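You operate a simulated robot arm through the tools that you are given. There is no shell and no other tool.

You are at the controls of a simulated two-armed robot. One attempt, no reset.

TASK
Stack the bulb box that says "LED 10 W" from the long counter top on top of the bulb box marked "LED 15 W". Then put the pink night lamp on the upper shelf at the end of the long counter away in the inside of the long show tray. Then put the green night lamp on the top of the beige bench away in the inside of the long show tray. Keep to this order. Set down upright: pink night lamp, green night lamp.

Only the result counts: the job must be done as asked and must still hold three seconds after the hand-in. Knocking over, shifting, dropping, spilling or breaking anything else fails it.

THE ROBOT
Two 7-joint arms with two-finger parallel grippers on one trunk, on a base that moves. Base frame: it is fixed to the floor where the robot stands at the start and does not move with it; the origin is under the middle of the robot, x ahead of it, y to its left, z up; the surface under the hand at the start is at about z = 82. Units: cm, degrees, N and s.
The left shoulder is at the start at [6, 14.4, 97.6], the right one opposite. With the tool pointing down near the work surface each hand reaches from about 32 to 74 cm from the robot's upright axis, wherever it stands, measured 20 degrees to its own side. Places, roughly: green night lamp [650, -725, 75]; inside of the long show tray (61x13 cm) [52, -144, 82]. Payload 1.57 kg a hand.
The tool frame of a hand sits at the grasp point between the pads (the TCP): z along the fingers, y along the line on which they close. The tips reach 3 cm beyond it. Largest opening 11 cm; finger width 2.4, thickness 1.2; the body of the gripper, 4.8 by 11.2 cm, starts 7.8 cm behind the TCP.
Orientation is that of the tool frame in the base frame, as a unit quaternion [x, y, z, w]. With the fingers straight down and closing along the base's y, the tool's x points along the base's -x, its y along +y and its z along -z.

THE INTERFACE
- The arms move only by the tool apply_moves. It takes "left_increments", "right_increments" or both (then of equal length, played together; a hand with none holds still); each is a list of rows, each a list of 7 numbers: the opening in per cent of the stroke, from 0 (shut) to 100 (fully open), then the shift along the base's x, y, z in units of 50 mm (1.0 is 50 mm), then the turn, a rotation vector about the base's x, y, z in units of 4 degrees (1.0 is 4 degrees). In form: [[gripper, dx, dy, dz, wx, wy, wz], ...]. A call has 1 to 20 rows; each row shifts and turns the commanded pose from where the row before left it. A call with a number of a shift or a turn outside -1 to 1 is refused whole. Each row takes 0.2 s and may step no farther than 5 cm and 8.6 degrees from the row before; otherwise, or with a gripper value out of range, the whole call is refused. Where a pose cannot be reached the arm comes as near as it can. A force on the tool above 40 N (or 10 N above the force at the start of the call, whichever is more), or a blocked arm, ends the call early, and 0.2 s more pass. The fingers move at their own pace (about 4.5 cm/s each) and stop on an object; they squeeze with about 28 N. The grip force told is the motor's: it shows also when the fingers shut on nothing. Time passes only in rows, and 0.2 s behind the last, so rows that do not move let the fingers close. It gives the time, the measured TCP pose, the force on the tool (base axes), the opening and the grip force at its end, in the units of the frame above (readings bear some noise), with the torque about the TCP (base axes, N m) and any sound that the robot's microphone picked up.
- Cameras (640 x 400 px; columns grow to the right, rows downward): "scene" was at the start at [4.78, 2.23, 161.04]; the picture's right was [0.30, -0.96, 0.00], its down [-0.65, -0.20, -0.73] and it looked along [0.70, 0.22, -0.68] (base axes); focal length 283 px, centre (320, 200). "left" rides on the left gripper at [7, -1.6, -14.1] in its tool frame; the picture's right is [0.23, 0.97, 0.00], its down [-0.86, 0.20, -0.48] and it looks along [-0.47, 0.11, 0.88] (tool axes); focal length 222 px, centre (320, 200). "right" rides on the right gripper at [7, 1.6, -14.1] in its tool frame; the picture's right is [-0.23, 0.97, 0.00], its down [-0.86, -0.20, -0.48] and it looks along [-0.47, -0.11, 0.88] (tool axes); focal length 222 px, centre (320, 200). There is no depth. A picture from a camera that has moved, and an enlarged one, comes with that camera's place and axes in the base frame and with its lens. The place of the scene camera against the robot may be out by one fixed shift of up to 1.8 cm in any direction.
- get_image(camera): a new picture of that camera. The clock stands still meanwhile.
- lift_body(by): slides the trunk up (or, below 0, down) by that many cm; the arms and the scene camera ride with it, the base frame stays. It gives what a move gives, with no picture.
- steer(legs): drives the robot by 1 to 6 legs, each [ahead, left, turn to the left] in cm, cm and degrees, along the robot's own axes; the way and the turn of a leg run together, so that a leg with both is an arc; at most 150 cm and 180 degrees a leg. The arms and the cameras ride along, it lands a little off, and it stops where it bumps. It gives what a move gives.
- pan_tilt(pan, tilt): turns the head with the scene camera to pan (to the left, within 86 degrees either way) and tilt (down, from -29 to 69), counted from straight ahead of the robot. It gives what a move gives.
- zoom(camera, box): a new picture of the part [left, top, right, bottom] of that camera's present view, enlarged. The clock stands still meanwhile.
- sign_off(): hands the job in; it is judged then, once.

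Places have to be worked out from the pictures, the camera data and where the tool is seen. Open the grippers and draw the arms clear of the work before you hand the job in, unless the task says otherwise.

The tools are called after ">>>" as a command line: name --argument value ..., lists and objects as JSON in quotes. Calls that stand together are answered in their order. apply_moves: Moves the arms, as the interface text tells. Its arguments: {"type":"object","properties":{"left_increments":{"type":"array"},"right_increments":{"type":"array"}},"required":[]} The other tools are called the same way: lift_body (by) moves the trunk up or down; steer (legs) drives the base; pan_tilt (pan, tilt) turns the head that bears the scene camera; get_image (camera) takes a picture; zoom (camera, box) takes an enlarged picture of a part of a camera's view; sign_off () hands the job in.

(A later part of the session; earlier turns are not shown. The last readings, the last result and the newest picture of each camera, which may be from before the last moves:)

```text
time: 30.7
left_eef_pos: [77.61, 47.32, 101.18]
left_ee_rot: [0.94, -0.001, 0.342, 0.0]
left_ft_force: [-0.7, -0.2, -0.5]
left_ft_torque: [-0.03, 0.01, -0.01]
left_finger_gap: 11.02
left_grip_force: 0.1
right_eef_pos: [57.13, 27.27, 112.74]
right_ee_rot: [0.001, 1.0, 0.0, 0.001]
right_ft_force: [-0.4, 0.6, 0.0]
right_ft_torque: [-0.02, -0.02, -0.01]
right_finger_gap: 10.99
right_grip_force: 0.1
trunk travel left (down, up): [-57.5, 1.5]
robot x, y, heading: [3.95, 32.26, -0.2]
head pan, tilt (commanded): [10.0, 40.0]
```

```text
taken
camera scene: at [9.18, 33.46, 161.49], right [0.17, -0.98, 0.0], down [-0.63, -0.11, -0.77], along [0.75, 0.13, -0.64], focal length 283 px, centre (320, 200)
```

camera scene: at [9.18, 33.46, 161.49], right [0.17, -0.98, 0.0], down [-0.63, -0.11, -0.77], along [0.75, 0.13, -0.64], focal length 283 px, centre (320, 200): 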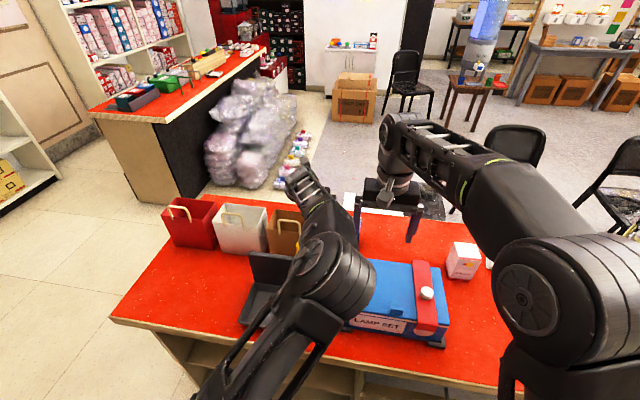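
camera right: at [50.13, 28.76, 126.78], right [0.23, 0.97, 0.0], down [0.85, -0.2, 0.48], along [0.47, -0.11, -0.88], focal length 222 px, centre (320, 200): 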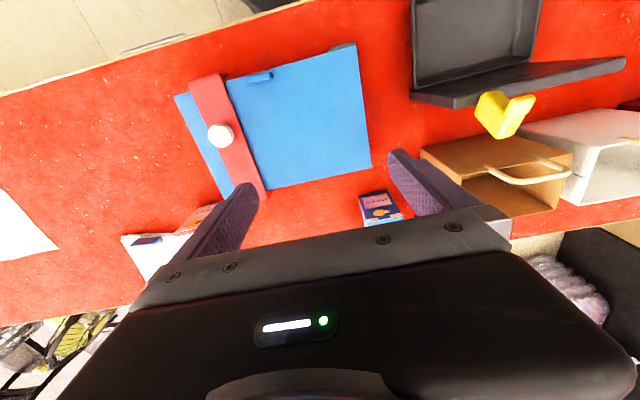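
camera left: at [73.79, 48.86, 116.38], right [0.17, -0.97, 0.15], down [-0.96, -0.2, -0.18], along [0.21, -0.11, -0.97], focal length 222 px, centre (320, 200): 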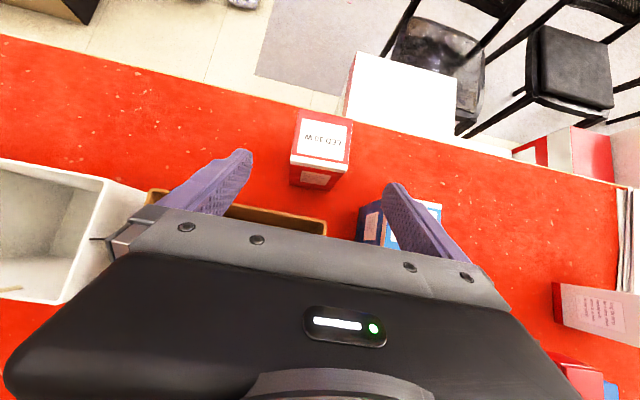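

At the stand-off, the forearm is well above the duck. I zoom once more on the box between the fingers before going in.

>>> zoom --camera "left" --box '[220, 90, 420, 215]'

```text
3.20 times, centred on (320, 152) of left
camera zoom: at [73.79, 48.86, 116.38], right [0.17, -0.97, 0.15], down [-0.96, -0.2, -0.18], along [0.21, -0.11, -0.97], focal length 711 px, centre (320, 352)
```

zoom: 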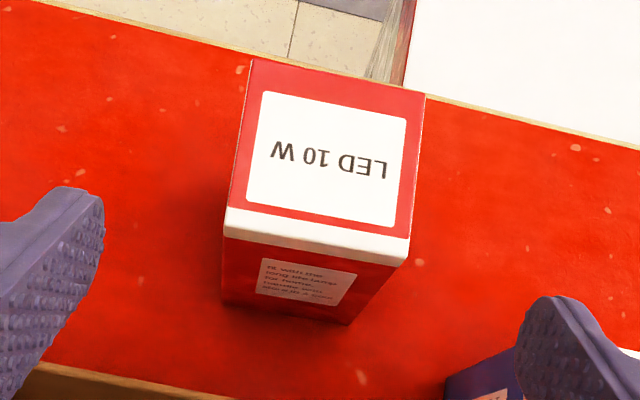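

The box centre refines to (85.7, 47.3), yawed about +3°. I align the yaw and advance along the tool axis so the TCP sits about 2 cm below the box top.

>>> apply_moves --left_increments '[[100, 0, 0, 0, 0, 0, 0.75], [100, 0.308, 0, -0.368, 0, 0, 0], [100, 0.308, 0, -0.368, 0, 0, 0], [100, 0.308, 0, -0.368, 0, 0, 0], [100, 0.308, 0, -0.368, 0, 0, 0], [100, 0.308, 0, -0.368, 0, 0, 0], [100, 0, 0, 0, 0, 0, 0]]'

>>> get_image --camera "left"

>>> get_image --camera "right"

```text
time: 32.0
left_eef_pos: [78.95, 45.08, 95.54]
left_ee_rot: [0.936, 0.022, 0.351, -0.014]
left_ft_force: [0.4, -0.3, -0.2]
left_ft_torque: [-0.03, -0.03, 0.0]
left_finger_gap: 10.99
left_grip_force: 0.0
left hand out of reach, approached as far as the arm can: row 2, 3, 4, 5, 6
right_eef_pos: [57.26, 27.11, 112.46]
right_ee_rot: [0.001, 1.0, 0.0, -0.001]
right_ft_force: [1.1, 1.1, -0.2]
right_ft_torque: [0.05, 0.03, 0.01]
right_finger_gap: 11.0
right_grip_force: 0.0
trunk travel left (down, up): [-57.5, 1.5]
robot x, y, heading: [4.0, 32.03, 0.2]
head pan, tilt (commanded): [10.0, 40.0]
stopped in row 6 (left hand): the force on the tool passed its limit at 43 N (the readings are from after the stop); the commanded pose is now the measured one
```

```text
taken
camera left: at [74.68, 46.38, 110.7], right [0.22, -0.96, 0.14], down [-0.95, -0.25, -0.2], along [0.23, -0.09, -0.97], focal length 222 px, centre (320, 200)
```

left: 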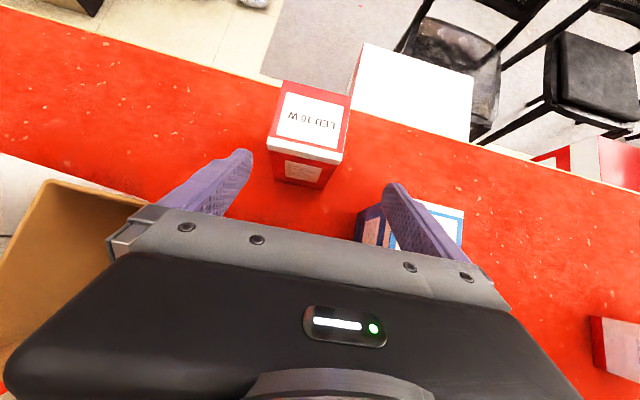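

```text
taken
camera right: at [50.29, 28.75, 126.68], right [0.23, 0.97, 0.0], down [0.86, -0.2, 0.48], along [0.46, -0.11, -0.88], focal length 222 px, centre (320, 200)
```

right: 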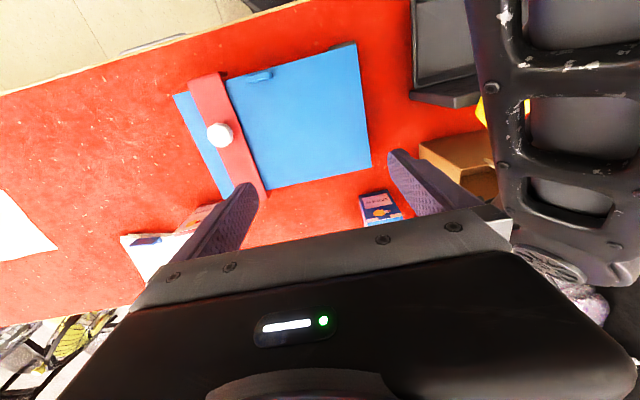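

The arm reported out of reach and touched something at 43 N, ending at (79, 45, 95.5). I'll look carefully before moving, to see what was contacted and whether anything shifted.

>>> get_image --camera "scene"

>>> zoom --camera "right" --box '[340, 60, 640, 260]'

>>> zoom --camera "scene" --box '[200, 150, 440, 300]'

```text
taken
camera scene: at [9.49, 33.4, 161.43], right [0.17, -0.98, 0.0], down [-0.63, -0.11, -0.77], along [0.75, 0.13, -0.64], focal length 283 px, centre (320, 200)
```

scene: 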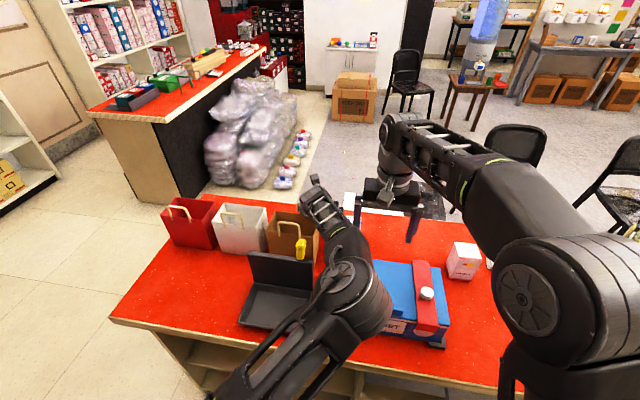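

```text
2.00 times, centred on (490, 160) of right
camera zoom: at [50.29, 28.75, 126.68], right [0.23, 0.97, 0.0], down [0.86, -0.2, 0.48], along [0.46, -0.11, -0.88], focal length 444 px, centre (-20, 280)
```

zoom: 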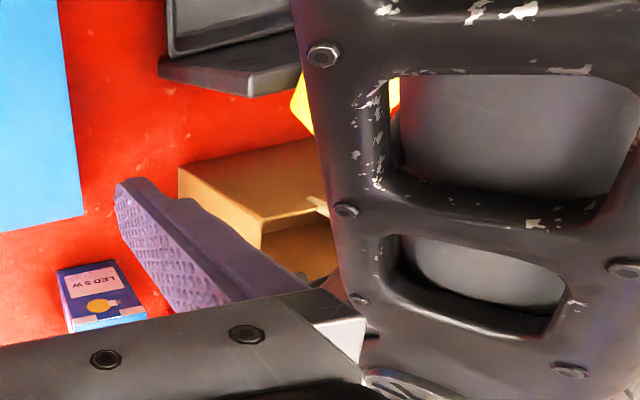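

```text
2.67 times, centred on (320, 225) of scene
camera zoom: at [9.49, 33.4, 161.43], right [0.17, -0.98, 0.0], down [-0.63, -0.11, -0.77], along [0.75, 0.13, -0.64], focal length 754 px, centre (320, 133)
```

zoom: 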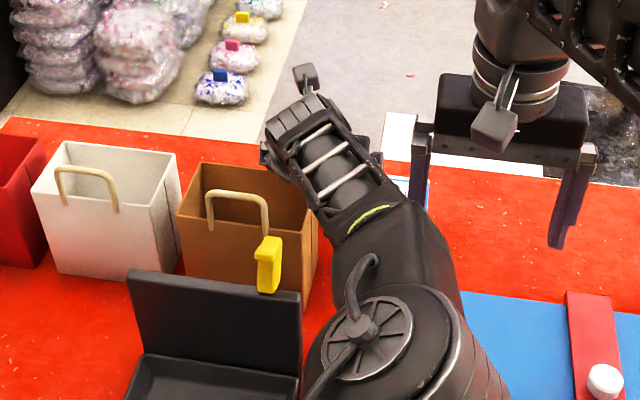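

Nothing visibly moved: the bag, duck and panel look unchanged. The arm couldn't extend, so the left finger likely rested on the bag's rear rim; I lift straight up first.

>>> apply_moves --left_increments '[[100, 0, 0, 0.6, 0, 0, 0], [100, 0, 0, 0.8, 0, 0, 0], [100, 0, 0, 0.8, 0, 0, 0], [100, 0, 0, 0, 0, 0, 0]]'

>>> get_image --camera "left"

```text
time: 33.0
left_eef_pos: [78.65, 44.96, 106.72]
left_ee_rot: [0.936, 0.023, 0.352, -0.014]
left_ft_force: [0.2, 0.3, 1.2]
left_ft_torque: [-0.02, 0.01, -0.03]
left_finger_gap: 11.0
left_grip_force: 0.1
right_eef_pos: [57.01, 27.16, 112.5]
right_ee_rot: [0.0, 1.0, 0.0, 0.0]
right_ft_force: [-0.3, 0.2, 0.7]
right_ft_torque: [0.0, 0.0, -0.01]
right_finger_gap: 10.98
right_grip_force: 0.1
trunk travel left (down, up): [-57.5, 1.5]
robot x, y, heading: [4.55, 32.06, -0.1]
head pan, tilt (commanded): [10.0, 40.0]
```

```text
taken
camera left: at [74.49, 46.19, 121.88], right [0.22, -0.97, 0.14], down [-0.95, -0.25, -0.21], along [0.23, -0.09, -0.97], focal length 222 px, centre (320, 200)
```

left: 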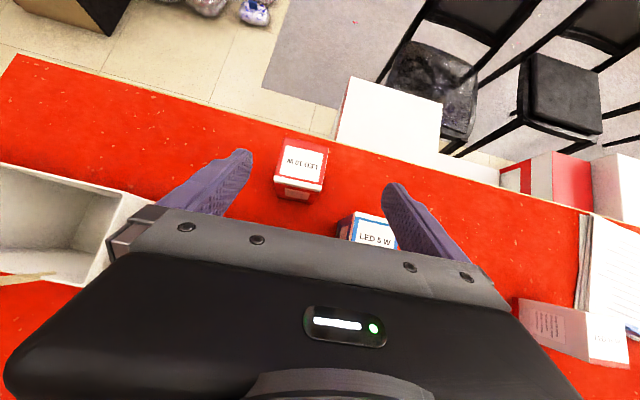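

The upward reach is fine, so the limit appears when the wrist gets low. I test how far forward the arm reaches at this height; if it gets there, I'll lower the trunk instead of the arm.

>>> apply_moves --left_increments '[[100, 0.35, 0.23, 0, 0, 0, 0], [100, 0.5, 0.23, 0, 0, 0, 0], [100, 0.5, 0, 0, 0, 0, 0], [100, 0, 0, 0, 0, 0, 0]]'

>>> get_image --camera "scene"

```text
time: 34.0
left_eef_pos: [79.81, 46.56, 106.56]
left_ee_rot: [0.936, 0.022, 0.351, -0.014]
left_ft_force: [-0.1, -0.1, -0.2]
left_ft_torque: [0.03, -0.02, 0.01]
left_finger_gap: 11.03
left_grip_force: 0.0
left hand out of reach, approached as far as the arm can: row 1, 2, 3
right_eef_pos: [57.01, 27.25, 112.72]
right_ee_rot: [0.0, 1.0, 0.0, 0.0]
right_ft_force: [0.3, 0.1, -0.1]
right_ft_torque: [-0.03, -0.02, -0.02]
right_finger_gap: 11.0
right_grip_force: 0.0
trunk travel left (down, up): [-57.5, 1.5]
robot x, y, heading: [4.29, 32.39, -0.3]
head pan, tilt (commanded): [10.0, 40.0]
```

```text
taken
camera scene: at [9.28, 33.42, 161.48], right [0.17, -0.98, 0.0], down [-0.63, -0.11, -0.77], along [0.75, 0.13, -0.64], focal length 283 px, centre (320, 200)
```

scene: 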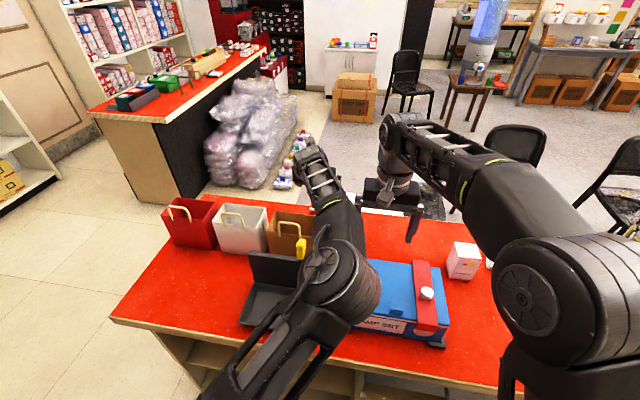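

The flipped left arm tops out near x = 80. I test the unflipped right arm's forward reach with the same tilt, in free air above the counter, to compare.

>>> apply_moves --right_increments '[[100, 0.1, 0, -0.2, 0, -1, 0], [100, 0.3, 0, 0, 0, -1, 0], [100, 0.3, 0, 0, 0, -1, 0], [100, 0.3, 0, 0, 0, -1, 0], [100, 0.4, 0, 0, 0, -1, 0], [100, 0.4, 0, 0, 0, -1, 0], [100, 0.5, 0, 0, 0, -1, 0], [100, 0.5, 0, 0, 0, -1, 0], [100, 0.5, 0, 0, 0, -1, 0], [100, 0.5, 0, 0, 0, -1, 0], [100, 0.6, 0, 0, 0, 0, 0], [100, 0.6, 0, 0, 0, 0, 0], [100, 0, 0, 0, 0, 0, 0]]'

>>> get_image --camera "scene"

```text
time: 36.8
left_eef_pos: [79.84, 46.44, 106.42]
left_ee_rot: [0.936, 0.022, 0.352, -0.014]
left_ft_force: [0.4, -0.2, -1.5]
left_ft_torque: [0.01, 0.0, 0.03]
left_finger_gap: 11.0
left_grip_force: 0.0
right_eef_pos: [81.93, 27.41, 111.57]
right_ee_rot: [0.001, 0.939, 0.0, 0.343]
right_ft_force: [0.7, 0.5, 0.1]
right_ft_torque: [0.02, -0.01, 0.05]
right_finger_gap: 11.04
right_grip_force: 0.1
trunk travel left (down, up): [-57.5, 1.5]
robot x, y, heading: [4.04, 32.02, 0.1]
head pan, tilt (commanded): [10.0, 40.0]
```

```text
taken
camera scene: at [9.25, 33.41, 161.48], right [0.17, -0.98, 0.0], down [-0.63, -0.11, -0.77], along [0.75, 0.13, -0.64], focal length 283 px, centre (320, 200)
```

scene: 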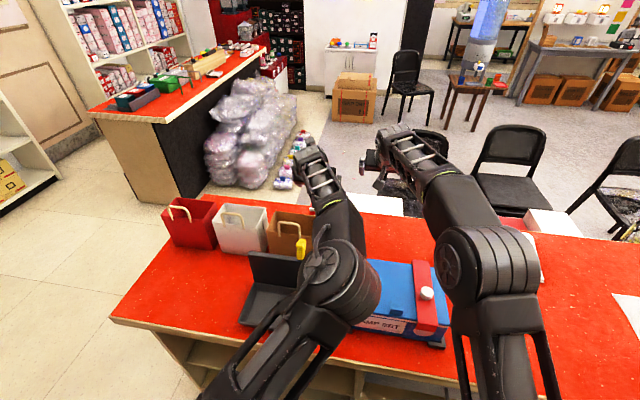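

The unflipped right arm reached x = 82 with no trouble and its elbow outward, so the flipped branch is what limits the left arm. I bring the left hand back and un-tilt it, while returning the right hand.

>>> apply_moves --left_increments '[[100, -0.5, 0, 0.7, 0, 0, 0], [100, -0.6, 0.1, 0.7, 0, 0, 0], [100, -0.6, 0.4, 0, 0, 1, 0], [100, -0.6, 0.5, 0, 0, 1, 0], [100, -0.6, 0.5, 0, 0, 1, 0], [100, -0.6, 0.5, 0, 0, 1, 0], [100, -0.6, 0.5, 0, 0, 1, 0], [100, -0.6, 0.5, 0, 0, 1, 0], [100, -0.6, 0.5, 0, 0, 1, 0], [100, -0.6, 0.5, 0, 0, 1, 0], [100, -0.5, 0.3, 0, 0, 1, 0], [100, -0.4, 0.2, 0, 0, 1, 0], [100, 0, 0, 0, 0, 0, 0]]' --right_increments '[[100, -0.6, 0, 0, 0, 0, 0], [100, -0.6, 0, 0, 0, 0, 0], [100, -0.5, 0, 0, 0, 1, 0], [100, -0.5, 0, 0, 0, 1, 0], [100, -0.5, 0, 0, 0, 1, 0], [100, -0.5, -0.2, 0, 0, 1, 0], [100, -0.4, -0.2, 0, 0, 1, 0], [100, -0.4, -0.3, 0, 0, 1, 0], [100, -0.3, -0.3, 0, 0, 1, 0], [100, -0.3, -0.3, 0, 0, 1, 0], [100, -0.3, -0.3, 0, 0, 1, 0], [100, -0.3, -0.3, 0, 0, 1, 0], [100, 0, 0, 0, 0, 0, 0]]'

>>> get_image --camera "scene"

```text
time: 39.6
left_eef_pos: [45.84, 68.89, 113.4]
left_ee_rot: [1.0, 0.016, 0.01, -0.021]
left_ft_force: [0.2, -0.4, 0.2]
left_ft_torque: [0.02, 0.0, 0.01]
left_finger_gap: 10.99
left_grip_force: 0.1
right_eef_pos: [56.16, 17.79, 111.62]
right_ee_rot: [0.0, 1.0, -0.001, 0.0]
right_ft_force: [-0.6, 0.2, 0.3]
right_ft_torque: [0.0, 0.0, 0.0]
right_finger_gap: 11.0
right_grip_force: 0.1
trunk travel left (down, up): [-57.5, 1.5]
robot x, y, heading: [4.13, 32.31, -0.1]
head pan, tilt (commanded): [10.0, 40.0]
```

```text
taken
camera scene: at [9.31, 33.43, 161.48], right [0.17, -0.98, 0.0], down [-0.63, -0.11, -0.77], along [0.75, 0.13, -0.64], focal length 283 px, centre (320, 200)
```

scene: 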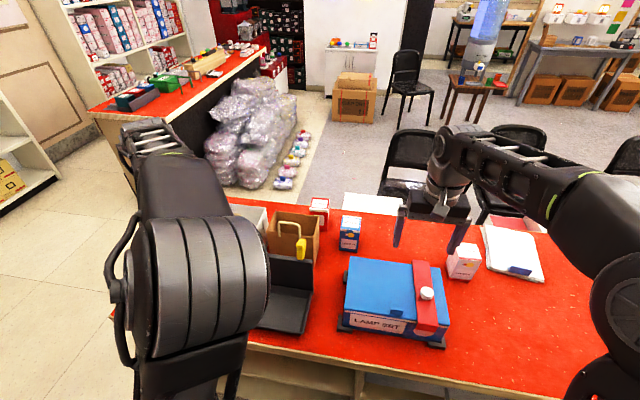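

The left arm is back with the tool near vertical, though its elbow now sits inward. I undo the flip by rotating the other way about the vertical, and also clear the small residual tilt.

>>> apply_moves --left_increments '[[100, -0.2, 0.1, 0, -0.6, 0.27, -0.75], [100, 0, 0, 0, 0, 0, -1], [100, 0, 0, 0, 0, 0, -1], [100, 0, 0, 0, 0, 0, -1], [100, 0, 0, 0, 0, 0, -1], [100, 0, 0, 0, 0, 0, -1], [100, 0, 0, 0, 0, 0, -1], [100, 0, 0, 0, 0, 0, -1], [100, 0, 0, 0, 0, 0, -1], [100, 0, 0, 0, 0, 0, -1], [100, 0, 0, 0, 0, 0, -1], [100, 0, 0, 0, 0, 0, -1], [100, 0, 0, 0, 0, 0, -1], [100, 0, 0, 0, 0, 0, -1], [100, 0, 0, 0, 0, 0, -1], [100, 0, 0, 0, 0, 0, -1]]'

>>> get_image --camera "scene"

```text
time: 43.0
left_eef_pos: [44.87, 69.47, 113.47]
left_ee_rot: [0.861, -0.509, 0.001, -0.001]
left_ft_force: [0.8, -0.1, -0.7]
left_ft_torque: [0.0, -0.03, 0.0]
left_finger_gap: 11.03
left_grip_force: 0.1
right_eef_pos: [56.07, 17.65, 111.63]
right_ee_rot: [0.0, 1.0, 0.0, 0.0]
right_ft_force: [-0.8, -0.4, -0.8]
right_ft_torque: [-0.03, -0.02, -0.02]
right_finger_gap: 10.99
right_grip_force: 0.0
trunk travel left (down, up): [-57.5, 1.5]
robot x, y, heading: [4.1, 32.06, -0.2]
head pan, tilt (commanded): [10.0, 40.0]
```

```text
taken
camera scene: at [9.29, 33.44, 161.48], right [0.17, -0.98, 0.0], down [-0.63, -0.11, -0.77], along [0.75, 0.13, -0.64], focal length 283 px, centre (320, 200)
```

scene: 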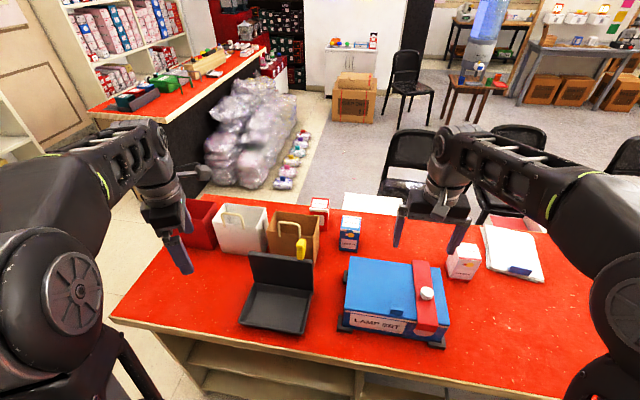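

The elbow is swinging back outward as the hand unwinds. I continue the rotation to the original yaw.

>>> apply_moves --left_increments '[[100, 0, 0, 0, 0, 0, -1], [100, 0, 0, 0, 0, 0, -1], [100, 0, 0, 0, 0, 0, -1], [100, 0, 0, 0, 0, 0, -1], [100, 0, 0, 0, 0, 0, -1], [100, 0, 0, 0, 0, 0, -1], [100, 0, 0, 0, 0, 0, -1], [100, 0, 0, 0, 0, 0, -1], [100, 0, 0, 0, 0, 0, -1], [100, 0, 0, 0, 0, 0, -1], [100, 0, 0, 0, 0, 0, -1], [100, 0, 0, 0, 0, 0, -1], [100, 0, 0, 0, 0, 0, -1], [100, 0, 0, 0, 0, 0, -1], [100, 0, 0, 0, 0, 0, -1], [100, 0, 0, 0, 0, 0, -1], [100, 0, 0, 0, 0, 0, -1], [100, 0, 0, 0, 0, 0, -1], [100, 0, 0, 0, 0, 0, -1], [100, 0, 0, 0, 0, 0, -1]]'

>>> apply_moves --left_increments '[[100, 0, 0, 0, 0, 0, -1], [100, 0, 0, 0, 0, 0, -1], [100, 0, 0, 0, 0, 0, -1], [100, 0, 0, 0, 0, 0, -1], [100, 0, 0, 0, 0, 0, -1], [100, 0, 0, 0, 0, 0, -1], [100, 0, 0, 0, 0, 0, -1], [100, 0, 0, 0, 0, 0, -1], [100, 0, 0, 0, 0, 0, -1], [100, 0, 0, 0, 0, 0, 0]]'

>>> get_image --camera "scene"

```text
time: 47.2
left_eef_pos: [44.93, 69.67, 113.39]
left_ee_rot: [-0.332, 0.943, -0.001, -0.002]
left_ft_force: [-0.2, 0.7, 0.6]
left_ft_torque: [-0.01, -0.01, 0.03]
left_finger_gap: 11.0
left_grip_force: 0.0
right_eef_pos: [55.98, 17.72, 111.5]
right_ee_rot: [0.0, 1.0, -0.001, 0.001]
right_ft_force: [-0.1, -1.0, 0.0]
right_ft_torque: [0.0, 0.05, -0.01]
right_finger_gap: 10.98
right_grip_force: 0.0
trunk travel left (down, up): [-57.5, 1.5]
robot x, y, heading: [3.95, 32.33, -0.1]
head pan, tilt (commanded): [10.0, 40.0]
```

```text
time: 49.4
left_eef_pos: [44.85, 69.59, 113.4]
left_ee_rot: [-0.025, 1.0, 0.0, -0.002]
left_ft_force: [0.4, -0.2, 0.0]
left_ft_torque: [0.0, -0.02, 0.02]
left_finger_gap: 11.0
left_grip_force: 0.0
right_eef_pos: [56.14, 17.73, 111.67]
right_ee_rot: [0.0, 1.0, 0.001, -0.001]
right_ft_force: [1.5, -0.1, -0.6]
right_ft_torque: [-0.03, -0.02, 0.01]
right_finger_gap: 10.99
right_grip_force: 0.0
trunk travel left (down, up): [-57.5, 1.5]
robot x, y, heading: [3.83, 32.09, -0.1]
head pan, tilt (commanded): [10.0, 40.0]
```

```text
taken
camera scene: at [9.3, 33.42, 161.48], right [0.17, -0.98, 0.0], down [-0.63, -0.11, -0.77], along [0.75, 0.13, -0.64], focal length 283 px, centre (320, 200)
```

scene: 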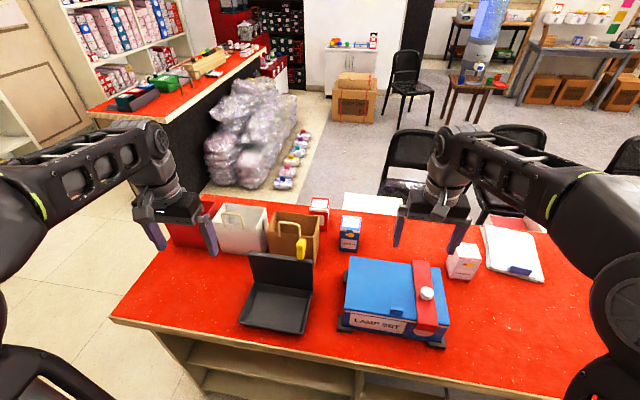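

The left hand is back in its original orientation with a useful +3° yaw and the elbow outward. I move over high again, this time tilting only 30° forward.

>>> apply_moves --left_increments '[[100, 0.3, -0.1, 0, 0, -1, 0], [100, 0.5, -0.4, 0, 0, -1, 0], [100, 0.6, -0.5, 0, 0, -1, 0], [100, 0.6, -0.5, 0, 0, -1, 0], [100, 0.6, -0.5, 0, 0, -1, 0], [100, 0.6, -0.5, 0, 0, -1, 0], [100, 0.6, -0.5, 0, 0, -1, 0], [100, 0.6, -0.5, 0, 0, -0.5, 0], [100, 0.6, -0.5, 0, 0, 0, 0], [100, 0.6, -0.4, 0, 0, 0, 0], [100, 0.2, 0, 0, 0, 0, 0], [100, 0, 0, 0, 0, 0, 0]]'

>>> get_image --camera "left"

>>> get_image --camera "scene"

```text
time: 52.0
left_eef_pos: [73.75, 47.56, 113.34]
left_ee_rot: [-0.024, 0.966, -0.006, 0.257]
left_ft_force: [-0.2, -0.2, 0.1]
left_ft_torque: [0.01, 0.03, 0.0]
left_finger_gap: 11.0
left_grip_force: 0.0
right_eef_pos: [56.18, 17.68, 111.55]
right_ee_rot: [-0.001, 1.0, 0.0, 0.0]
right_ft_force: [-0.3, 0.5, 0.4]
right_ft_torque: [0.0, -0.05, 0.0]
right_finger_gap: 10.99
right_grip_force: 0.1
trunk travel left (down, up): [-57.5, 1.5]
robot x, y, heading: [3.98, 32.51, -0.3]
head pan, tilt (commanded): [10.0, 40.0]
```

```text
taken
camera left: at [60.75, 45.56, 122.16], right [-0.24, 0.96, -0.14], down [0.49, 0.24, 0.83], along [0.84, 0.13, -0.53], focal length 222 px, centre (320, 200)
```

left: 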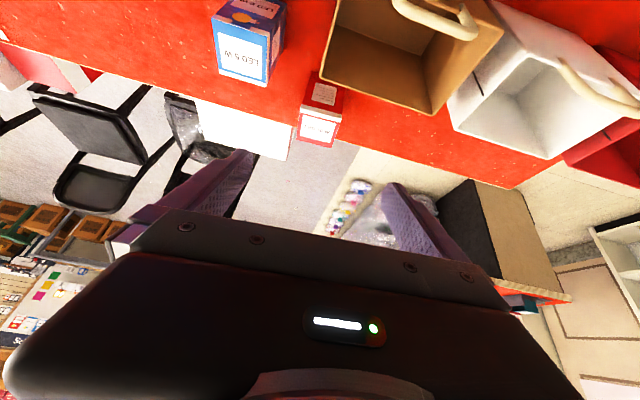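

```text
taken
camera scene: at [9.3, 33.4, 161.48], right [0.17, -0.98, 0.0], down [-0.63, -0.11, -0.77], along [0.75, 0.13, -0.64], focal length 283 px, centre (320, 200)
```

scene: 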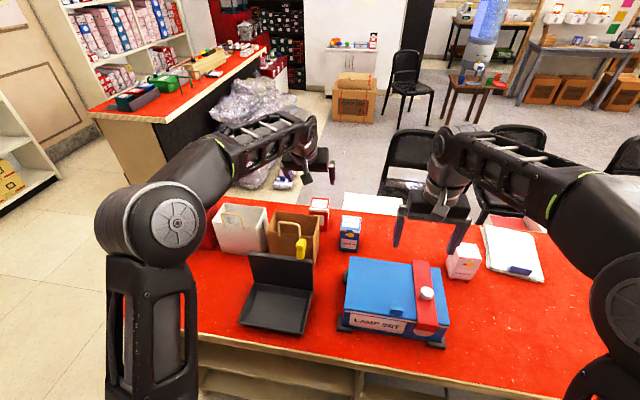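

The elbow now stays outward, which gives better reach. I descend to the stand-off point near (79.3, 47.3, 102.4).

>>> apply_moves --left_increments '[[100, 0.37, -0.01, -0.73, 0, 0, 0], [100, 0.37, -0.02, -0.73, 0, 0, 0], [100, 0.37, -0.02, -0.73, 0, 0, 0], [100, 0, 0, 0, 0, 0, 0]]'

>>> get_image --camera "left"

>>> zoom --camera "scene" --box '[190, 100, 400, 280]'

```text
time: 53.0
left_eef_pos: [79.49, 47.25, 102.33]
left_ee_rot: [-0.024, 0.966, -0.007, 0.258]
left_ft_force: [-0.1, 0.6, 0.7]
left_ft_torque: [0.01, -0.03, 0.03]
left_finger_gap: 11.01
left_grip_force: 0.0
right_eef_pos: [56.09, 17.74, 111.68]
right_ee_rot: [0.0, 1.0, -0.001, 0.001]
right_ft_force: [0.1, -0.1, -0.9]
right_ft_torque: [0.01, -0.02, 0.0]
right_finger_gap: 10.99
right_grip_force: 0.0
trunk travel left (down, up): [-57.5, 1.5]
robot x, y, heading: [4.01, 31.99, -0.3]
head pan, tilt (commanded): [10.0, 40.0]
```

```text
taken
camera left: at [66.45, 45.27, 111.11], right [-0.24, 0.96, -0.14], down [0.49, 0.24, 0.84], along [0.84, 0.13, -0.53], focal length 222 px, centre (320, 200)
```

left: 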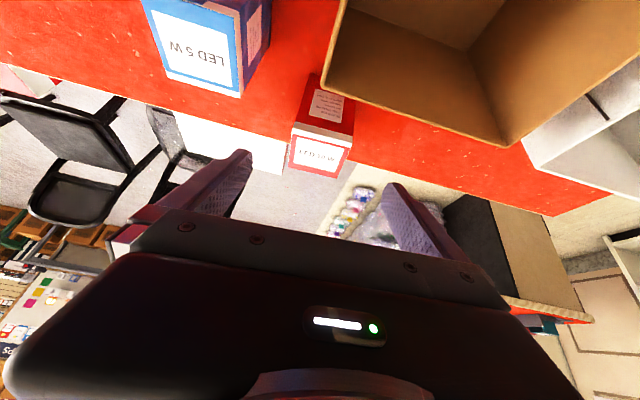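

```text
2.22 times, centred on (295, 190) of scene
camera zoom: at [9.21, 33.43, 161.49], right [0.17, -0.98, 0.0], down [-0.63, -0.11, -0.77], along [0.75, 0.13, -0.64], focal length 629 px, centre (376, 222)
```

zoom: 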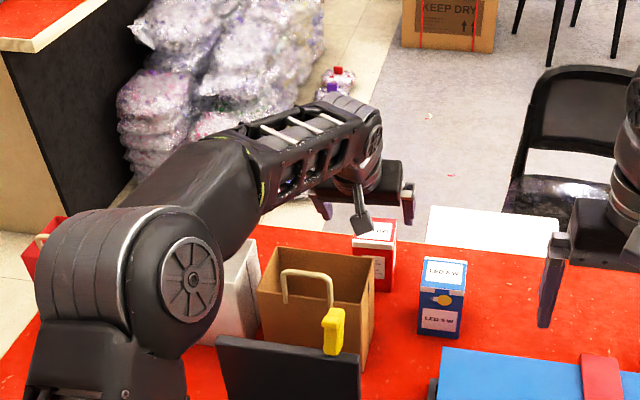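

I check the box position from this view with a zoom before going in.

>>> zoom --camera "left" --box '[250, 60, 410, 210]'

```text
2.67 times, centred on (330, 135) of left
camera zoom: at [66.45, 45.27, 111.11], right [-0.24, 0.96, -0.14], down [0.49, 0.24, 0.84], along [0.84, 0.13, -0.53], focal length 592 px, centre (293, 373)
```

zoom: 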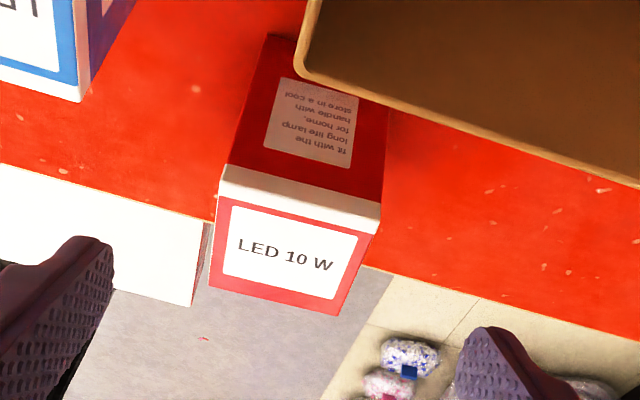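

The box centre is consistent at about (85.4, 47.2). I advance most of the way along the tool axis and check.

>>> apply_moves --left_increments '[[100, 0.22, 0, -0.4, 0, 0, 0], [100, 0.22, 0, -0.4, 0, 0, 0], [100, 0.22, 0, -0.4, 0, 0, 0], [100, 0, 0, 0, 0, 0, 0]]'

>>> zoom --camera "scene" --box '[230, 130, 400, 270]'

>>> get_image --camera "left"

```text
time: 54.0
left_eef_pos: [82.8, 47.37, 96.42]
left_ee_rot: [-0.024, 0.966, -0.007, 0.258]
left_ft_force: [-0.6, 0.0, 0.1]
left_ft_torque: [-0.01, 0.0, 0.01]
left_finger_gap: 11.01
left_grip_force: 0.1
right_eef_pos: [56.14, 17.7, 111.59]
right_ee_rot: [0.0, 1.0, 0.001, 0.001]
right_ft_force: [0.3, 0.3, 0.2]
right_ft_torque: [-0.02, 0.02, -0.01]
right_finger_gap: 10.99
right_grip_force: 0.1
trunk travel left (down, up): [-57.5, 1.5]
robot x, y, heading: [4.23, 32.28, 0.1]
head pan, tilt (commanded): [10.0, 40.0]
```

```text
2.86 times, centred on (315, 200) of scene
camera zoom: at [9.26, 33.42, 161.48], right [0.17, -0.98, 0.0], down [-0.63, -0.11, -0.77], along [0.75, 0.13, -0.64], focal length 808 px, centre (334, 200)
```

zoom: 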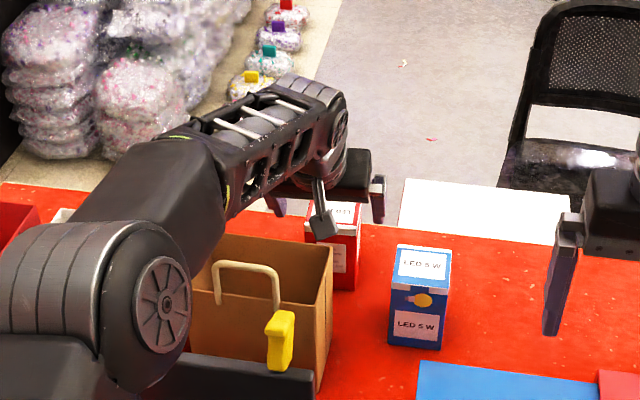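

```text
taken
camera left: at [69.7, 45.3, 105.24], right [-0.24, 0.96, -0.14], down [0.49, 0.24, 0.84], along [0.84, 0.13, -0.53], focal length 222 px, centre (320, 200)
```

left: 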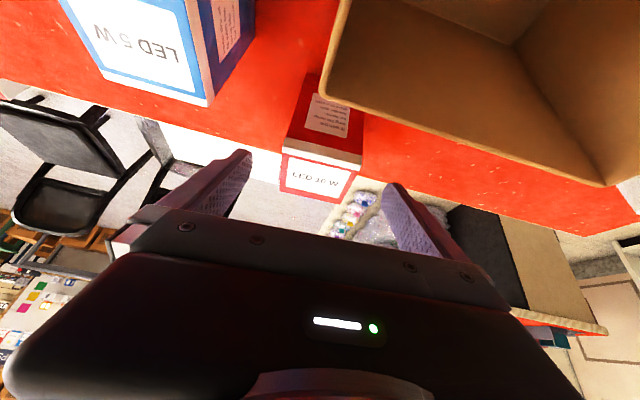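

No contact so far and the box is centred between the fingers. I advance the last bit and close the fingers.

>>> apply_moves --left_increments '[[100, 0.22, -0.02, -0.41, 0, 0, 0], [100, 0.22, -0.02, -0.41, 0, 0, 0], [100, 0, 0, 0, 0, 0, 0]]'

>>> get_image --camera "left"

```text
time: 54.8
left_eef_pos: [84.89, 47.09, 92.34]
left_ee_rot: [-0.024, 0.966, -0.007, 0.258]
left_ft_force: [-0.7, -0.7, -1.2]
left_ft_torque: [0.01, 0.0, -0.01]
left_finger_gap: 11.0
left_grip_force: 0.1
right_eef_pos: [56.11, 17.68, 111.68]
right_ee_rot: [0.0, 1.0, 0.0, 0.001]
right_ft_force: [-0.1, 0.6, 0.2]
right_ft_torque: [0.03, 0.04, 0.0]
right_finger_gap: 10.99
right_grip_force: 0.1
trunk travel left (down, up): [-57.5, 1.5]
robot x, y, heading: [4.12, 32.2, 0.2]
head pan, tilt (commanded): [10.0, 40.0]
```

```text
taken
camera left: at [71.86, 45.1, 101.17], right [-0.24, 0.96, -0.14], down [0.49, 0.24, 0.83], along [0.84, 0.13, -0.53], focal length 222 px, centre (320, 200)
```

left: 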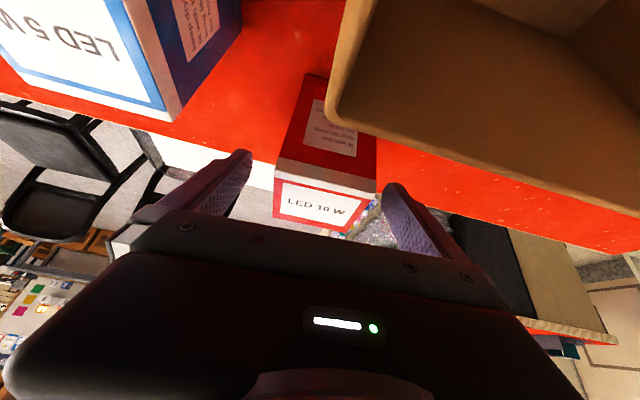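

The box sits between the fingers, so I close the gripper.

>>> apply_moves --left_increments '[[0, 0, 0, 0, 0, 0, 0], [0, 0, 0, 0, 0, 0, 0], [0, 0, 0, 0, 0, 0, 0], [0, 0, 0, 0, 0, 0, 0], [0, 0, 0, 0, 0, 0, 0], [0, 0, 0, 0, 0, 0, 0]]'

>>> get_image --camera "left"

```text
time: 56.2
left_eef_pos: [84.93, 47.18, 92.32]
left_ee_rot: [-0.024, 0.966, -0.006, 0.257]
left_ft_force: [-0.2, 1.6, 0.6]
left_ft_torque: [0.1, -0.02, -0.01]
left_finger_gap: 6.55
left_grip_force: 28.1
right_eef_pos: [56.1, 17.79, 111.56]
right_ee_rot: [0.0, 1.0, 0.0, 0.0]
right_ft_force: [-0.1, -0.3, 0.6]
right_ft_torque: [0.03, 0.03, -0.03]
right_finger_gap: 11.0
right_grip_force: 0.0
trunk travel left (down, up): [-57.5, 1.5]
robot x, y, heading: [4.13, 32.1, 0.0]
head pan, tilt (commanded): [10.0, 40.0]
```

```text
taken
camera left: at [71.87, 45.12, 101.2], right [-0.24, 0.96, -0.14], down [0.49, 0.24, 0.84], along [0.84, 0.13, -0.53], focal length 222 px, centre (320, 200)
```

left: 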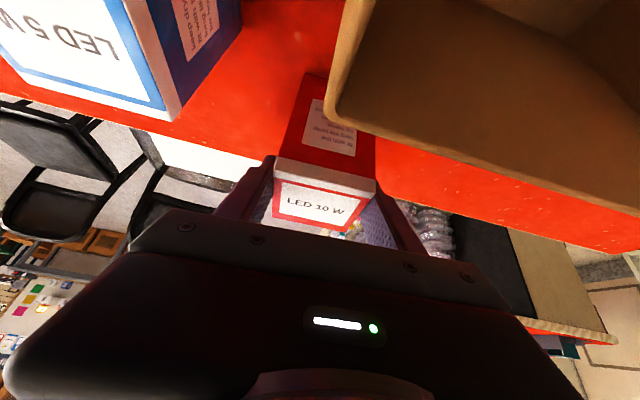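

The grip is firm with a 6.55 cm gap at 28 N. I lift straight up in small steps and watch the reach.

>>> apply_moves --left_increments '[[0, 0, 0, 0.4, 0, 0, 0], [0, 0, 0, 0.5, 0, 0, 0], [0, 0, 0, 0.5, 0, 0, 0], [0, 0, 0, 0, 0, 0, 0]]'

>>> get_image --camera "left"

>>> zoom --camera "scene" --box '[230, 130, 400, 270]'

```text
time: 57.2
left_eef_pos: [84.88, 47.19, 99.31]
left_ee_rot: [-0.024, 0.966, -0.006, 0.258]
left_ft_force: [0.5, -0.2, 0.8]
left_ft_torque: [-0.02, 0.0, 0.0]
left_finger_gap: 0.0
left_grip_force: 21.1
right_eef_pos: [56.07, 17.77, 111.65]
right_ee_rot: [0.0, 1.0, 0.0, 0.0]
right_ft_force: [-0.3, -0.4, -0.3]
right_ft_torque: [0.0, 0.0, -0.01]
right_finger_gap: 10.99
right_grip_force: 0.0
trunk travel left (down, up): [-57.5, 1.5]
robot x, y, heading: [4.1, 32.15, 0.0]
head pan, tilt (commanded): [10.0, 40.0]
```

```text
taken
camera left: at [71.91, 45.16, 108.14], right [-0.24, 0.96, -0.14], down [0.49, 0.24, 0.83], along [0.84, 0.13, -0.53], focal length 222 px, centre (320, 200)
```

left: 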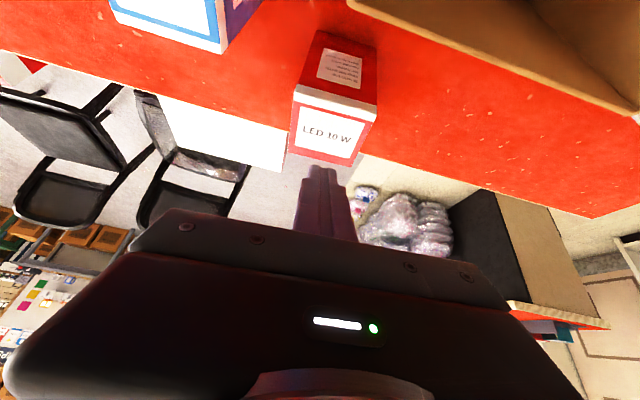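

```text
2.86 times, centred on (315, 200) of scene
camera zoom: at [9.33, 33.42, 161.48], right [0.17, -0.98, 0.0], down [-0.63, -0.11, -0.77], along [0.75, 0.13, -0.64], focal length 808 px, centre (334, 200)
```

zoom: 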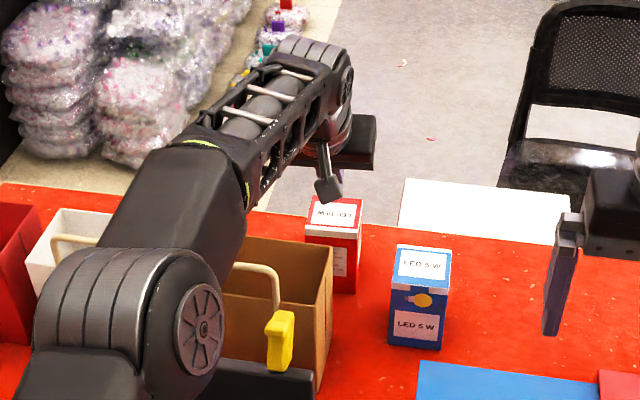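

The box slipped out and is still standing; the grip was too shallow. I'll retreat, then flip the hand about its own axis the other way, which should keep the wrist joint in range. With the camera on top I can grip deeper.

>>> apply_moves --left_increments '[[0, -0.545, 0.02, 0.685, 0, 0, 0], [0, -0.545, 0.02, 0.685, 0, 0, 0], [50, -0.545, 0.02, 0.685, 0, 0, 0], [100, -0.545, 0.02, 0.685, 0, 0, 0], [100, 0, 0, 0, 0, 0, 0]]'

>>> get_image --camera "left"

>>> zoom --camera "scene" --box '[230, 130, 400, 270]'

```text
time: 58.4
left_eef_pos: [74.25, 47.36, 113.01]
left_ee_rot: [-0.024, 0.966, -0.006, 0.257]
left_ft_force: [-0.1, 0.9, 0.0]
left_ft_torque: [0.0, -0.01, 0.03]
left_finger_gap: 6.63
left_grip_force: 0.1
right_eef_pos: [56.19, 17.91, 111.64]
right_ee_rot: [0.0, 1.0, 0.0, 0.001]
right_ft_force: [0.2, 0.4, 0.1]
right_ft_torque: [0.01, 0.01, 0.0]
right_finger_gap: 10.99
right_grip_force: 0.0
trunk travel left (down, up): [-57.5, 1.5]
robot x, y, heading: [4.0, 32.21, -0.3]
head pan, tilt (commanded): [10.0, 40.0]
```

```text
taken
camera left: at [61.2, 45.4, 121.9], right [-0.24, 0.96, -0.14], down [0.49, 0.24, 0.83], along [0.84, 0.13, -0.53], focal length 222 px, centre (320, 200)
```

left: 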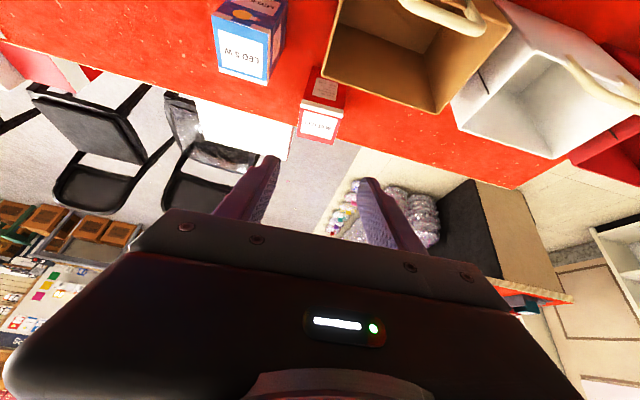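

```text
2.86 times, centred on (315, 200) of scene
camera zoom: at [9.37, 33.42, 161.47], right [0.17, -0.98, 0.0], down [-0.63, -0.11, -0.77], along [0.75, 0.13, -0.64], focal length 808 px, centre (334, 200)
```

zoom: 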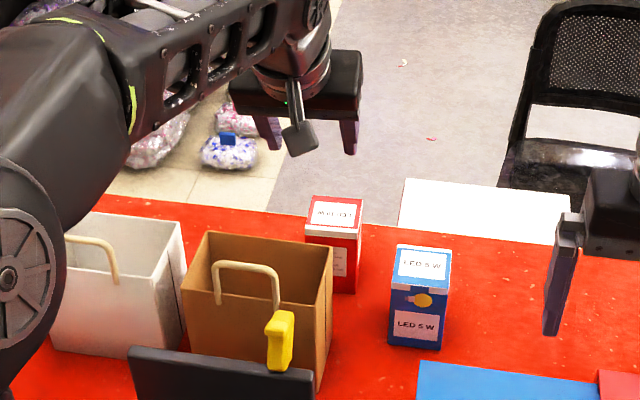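

Everything is still in place. I now rotate the left hand about its own axis in the other direction, TCP fixed, by 80° first.

>>> apply_moves --left_increments '[[100, 0, 0, 0, 0.498, 0, -0.866], [100, 0, 0, 0, 0.498, 0, -0.866], [100, 0, 0, 0, 0.498, 0, -0.866], [100, 0, 0, 0, 0.498, 0, -0.866], [100, 0, 0, 0, 0.498, 0, -0.866], [100, 0, 0, 0, 0.498, 0, -0.866], [100, 0, 0, 0, 0.498, 0, -0.866], [100, 0, 0, 0, 0.498, 0, -0.866], [100, 0, 0, 0, 0.498, 0, -0.866], [100, 0, 0, 0, 0.498, 0, -0.866], [100, 0, 0, 0, 0.498, 0, -0.866], [100, 0, 0, 0, 0.498, 0, -0.866], [100, 0, 0, 0, 0.498, 0, -0.866], [100, 0, 0, 0, 0.498, 0, -0.866], [100, 0, 0, 0, 0.498, 0, -0.866], [100, 0, 0, 0, 0.498, 0, -0.866], [100, 0, 0, 0, 0.498, 0, -0.866], [100, 0, 0, 0, 0.498, 0, -0.866], [100, 0, 0, 0, 0.498, 0, -0.866], [100, 0, 0, 0, 0.498, 0, -0.866]]'

>>> get_image --camera "scene"

```text
time: 62.6
left_eef_pos: [74.15, 47.6, 113.19]
left_ee_rot: [0.601, 0.756, 0.161, 0.203]
left_ft_force: [-1.2, 0.2, -0.5]
left_ft_torque: [0.02, 0.0, 0.03]
left_finger_gap: 11.0
left_grip_force: 0.0
right_eef_pos: [56.06, 17.91, 111.58]
right_ee_rot: [0.0, 1.0, 0.0, 0.0]
right_ft_force: [0.2, -0.6, -0.2]
right_ft_torque: [0.0, 0.0, -0.03]
right_finger_gap: 11.02
right_grip_force: 0.0
trunk travel left (down, up): [-57.5, 1.5]
robot x, y, heading: [4.33, 31.98, -0.0]
head pan, tilt (commanded): [10.0, 40.0]
```

```text
taken
camera scene: at [9.3, 33.42, 161.48], right [0.17, -0.98, 0.0], down [-0.63, -0.11, -0.77], along [0.75, 0.13, -0.64], focal length 283 px, centre (320, 200)
```

scene: 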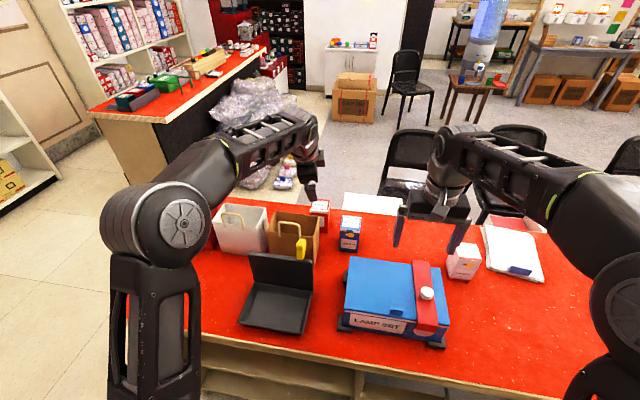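

The elbow stays outward. I continue the rotation to 180°.

>>> apply_moves --left_increments '[[100, 0, 0, 0, 0.498, 0, -0.866], [100, 0, 0, 0, 0.498, 0, -0.866], [100, 0, 0, 0, 0.498, 0, -0.866], [100, 0, 0, 0, 0.498, 0, -0.866], [100, 0, 0, 0, 0.498, 0, -0.866], [100, 0, 0, 0, 0.498, 0, -0.866], [100, 0, 0, 0, 0.498, 0, -0.866], [100, 0, 0, 0, 0.498, 0, -0.866], [100, 0, 0, 0, 0.498, 0, -0.866], [100, 0, 0, 0, 0.498, 0, -0.866], [100, 0, 0, 0, 0.498, 0, -0.866], [100, 0, 0, 0, 0.498, 0, -0.866], [100, 0, 0, 0, 0.498, 0, -0.866], [100, 0, 0, 0, 0.498, 0, -0.866], [100, 0, 0, 0, 0.498, 0, -0.866], [100, 0, 0, 0, 0.498, 0, -0.866], [100, 0, 0, 0, 0.498, 0, -0.866], [100, 0, 0, 0, 0.498, 0, -0.866], [100, 0, 0, 0, 0.498, 0, -0.866], [100, 0, 0, 0, 0.498, 0, -0.866]]'

>>> apply_moves --left_increments '[[100, 0, 0, 0, 0.498, 0, -0.866], [100, 0, 0, 0, 0.498, 0, -0.866], [100, 0, 0, 0, 0.498, 0, -0.866], [100, 0, 0, 0, 0.498, 0, -0.866], [100, 0, 0, 0, 0.498, 0, -0.866], [100, 0, 0, 0, 0, 0, 0]]'

>>> get_image --camera "scene"

>>> get_image --camera "left"

```text
time: 66.8
left_eef_pos: [74.12, 47.58, 113.03]
left_ee_rot: [0.946, 0.195, 0.253, 0.051]
left_ft_force: [-0.5, -0.3, 0.9]
left_ft_torque: [0.03, -0.03, -0.02]
left_finger_gap: 11.01
left_grip_force: 0.0
right_eef_pos: [56.12, 17.77, 111.68]
right_ee_rot: [-0.001, 1.0, 0.0, -0.001]
right_ft_force: [1.3, 0.4, 0.8]
right_ft_torque: [0.0, -0.06, 0.02]
right_finger_gap: 10.98
right_grip_force: 0.0
trunk travel left (down, up): [-57.5, 1.5]
robot x, y, heading: [3.51, 32.17, -0.1]
head pan, tilt (commanded): [10.0, 40.0]
```

```text
time: 68.2
left_eef_pos: [74.09, 47.47, 112.98]
left_ee_rot: [0.966, 0.027, 0.258, 0.007]
left_ft_force: [0.1, 0.0, 0.4]
left_ft_torque: [0.02, 0.01, -0.02]
left_finger_gap: 11.0
left_grip_force: 0.1
right_eef_pos: [56.13, 17.67, 111.66]
right_ee_rot: [-0.001, 1.0, 0.0, 0.0]
right_ft_force: [-0.6, 0.0, -0.3]
right_ft_torque: [-0.01, 0.01, -0.01]
right_finger_gap: 10.98
right_grip_force: 0.2
trunk travel left (down, up): [-57.5, 1.5]
robot x, y, heading: [4.3, 32.13, 0.2]
head pan, tilt (commanded): [10.0, 40.0]
```

```text
taken
camera scene: at [9.3, 33.42, 161.48], right [0.17, -0.98, 0.0], down [-0.63, -0.11, -0.77], along [0.75, 0.13, -0.64], focal length 283 px, centre (320, 200)
```

scene: 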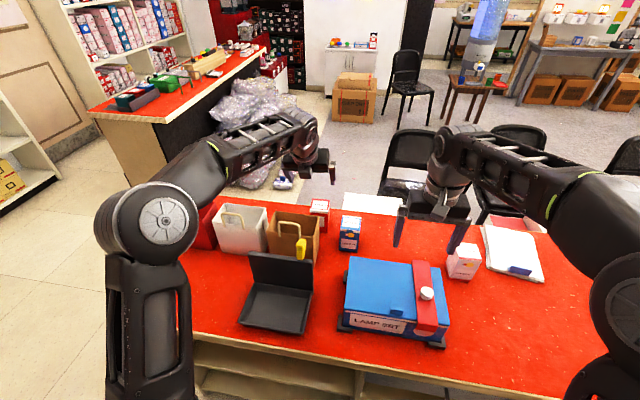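

```text
taken
camera left: at [72.92, 49.49, 128.65], right [0.24, -0.96, 0.14], down [-0.97, -0.25, -0.01], along [0.04, -0.13, -0.99], focal length 222 px, centre (320, 200)
```

left: 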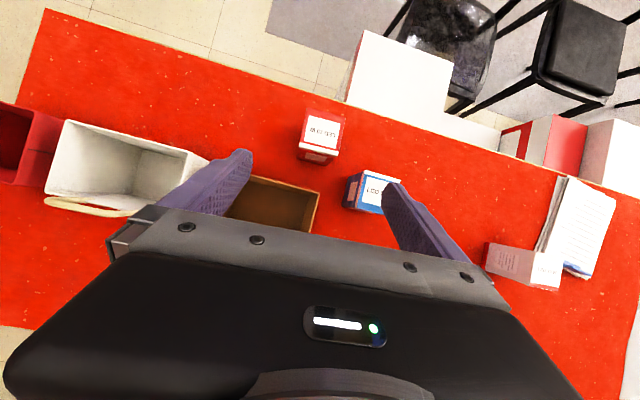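

The flip succeeded with the elbow still outward and the camera on top. I zoom to re-measure the red box.

>>> zoom --camera "left" --box '[260, 90, 400, 215]'

```text
3.20 times, centred on (330, 152) of left
camera zoom: at [72.92, 49.49, 128.65], right [0.24, -0.96, 0.14], down [-0.97, -0.25, -0.01], along [0.04, -0.13, -0.99], focal length 711 px, centre (288, 352)
```

zoom: 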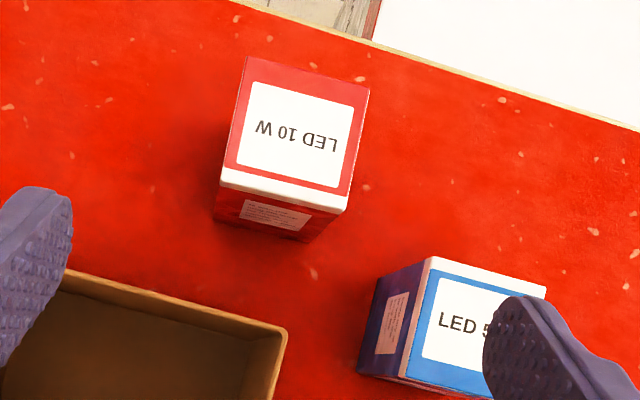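

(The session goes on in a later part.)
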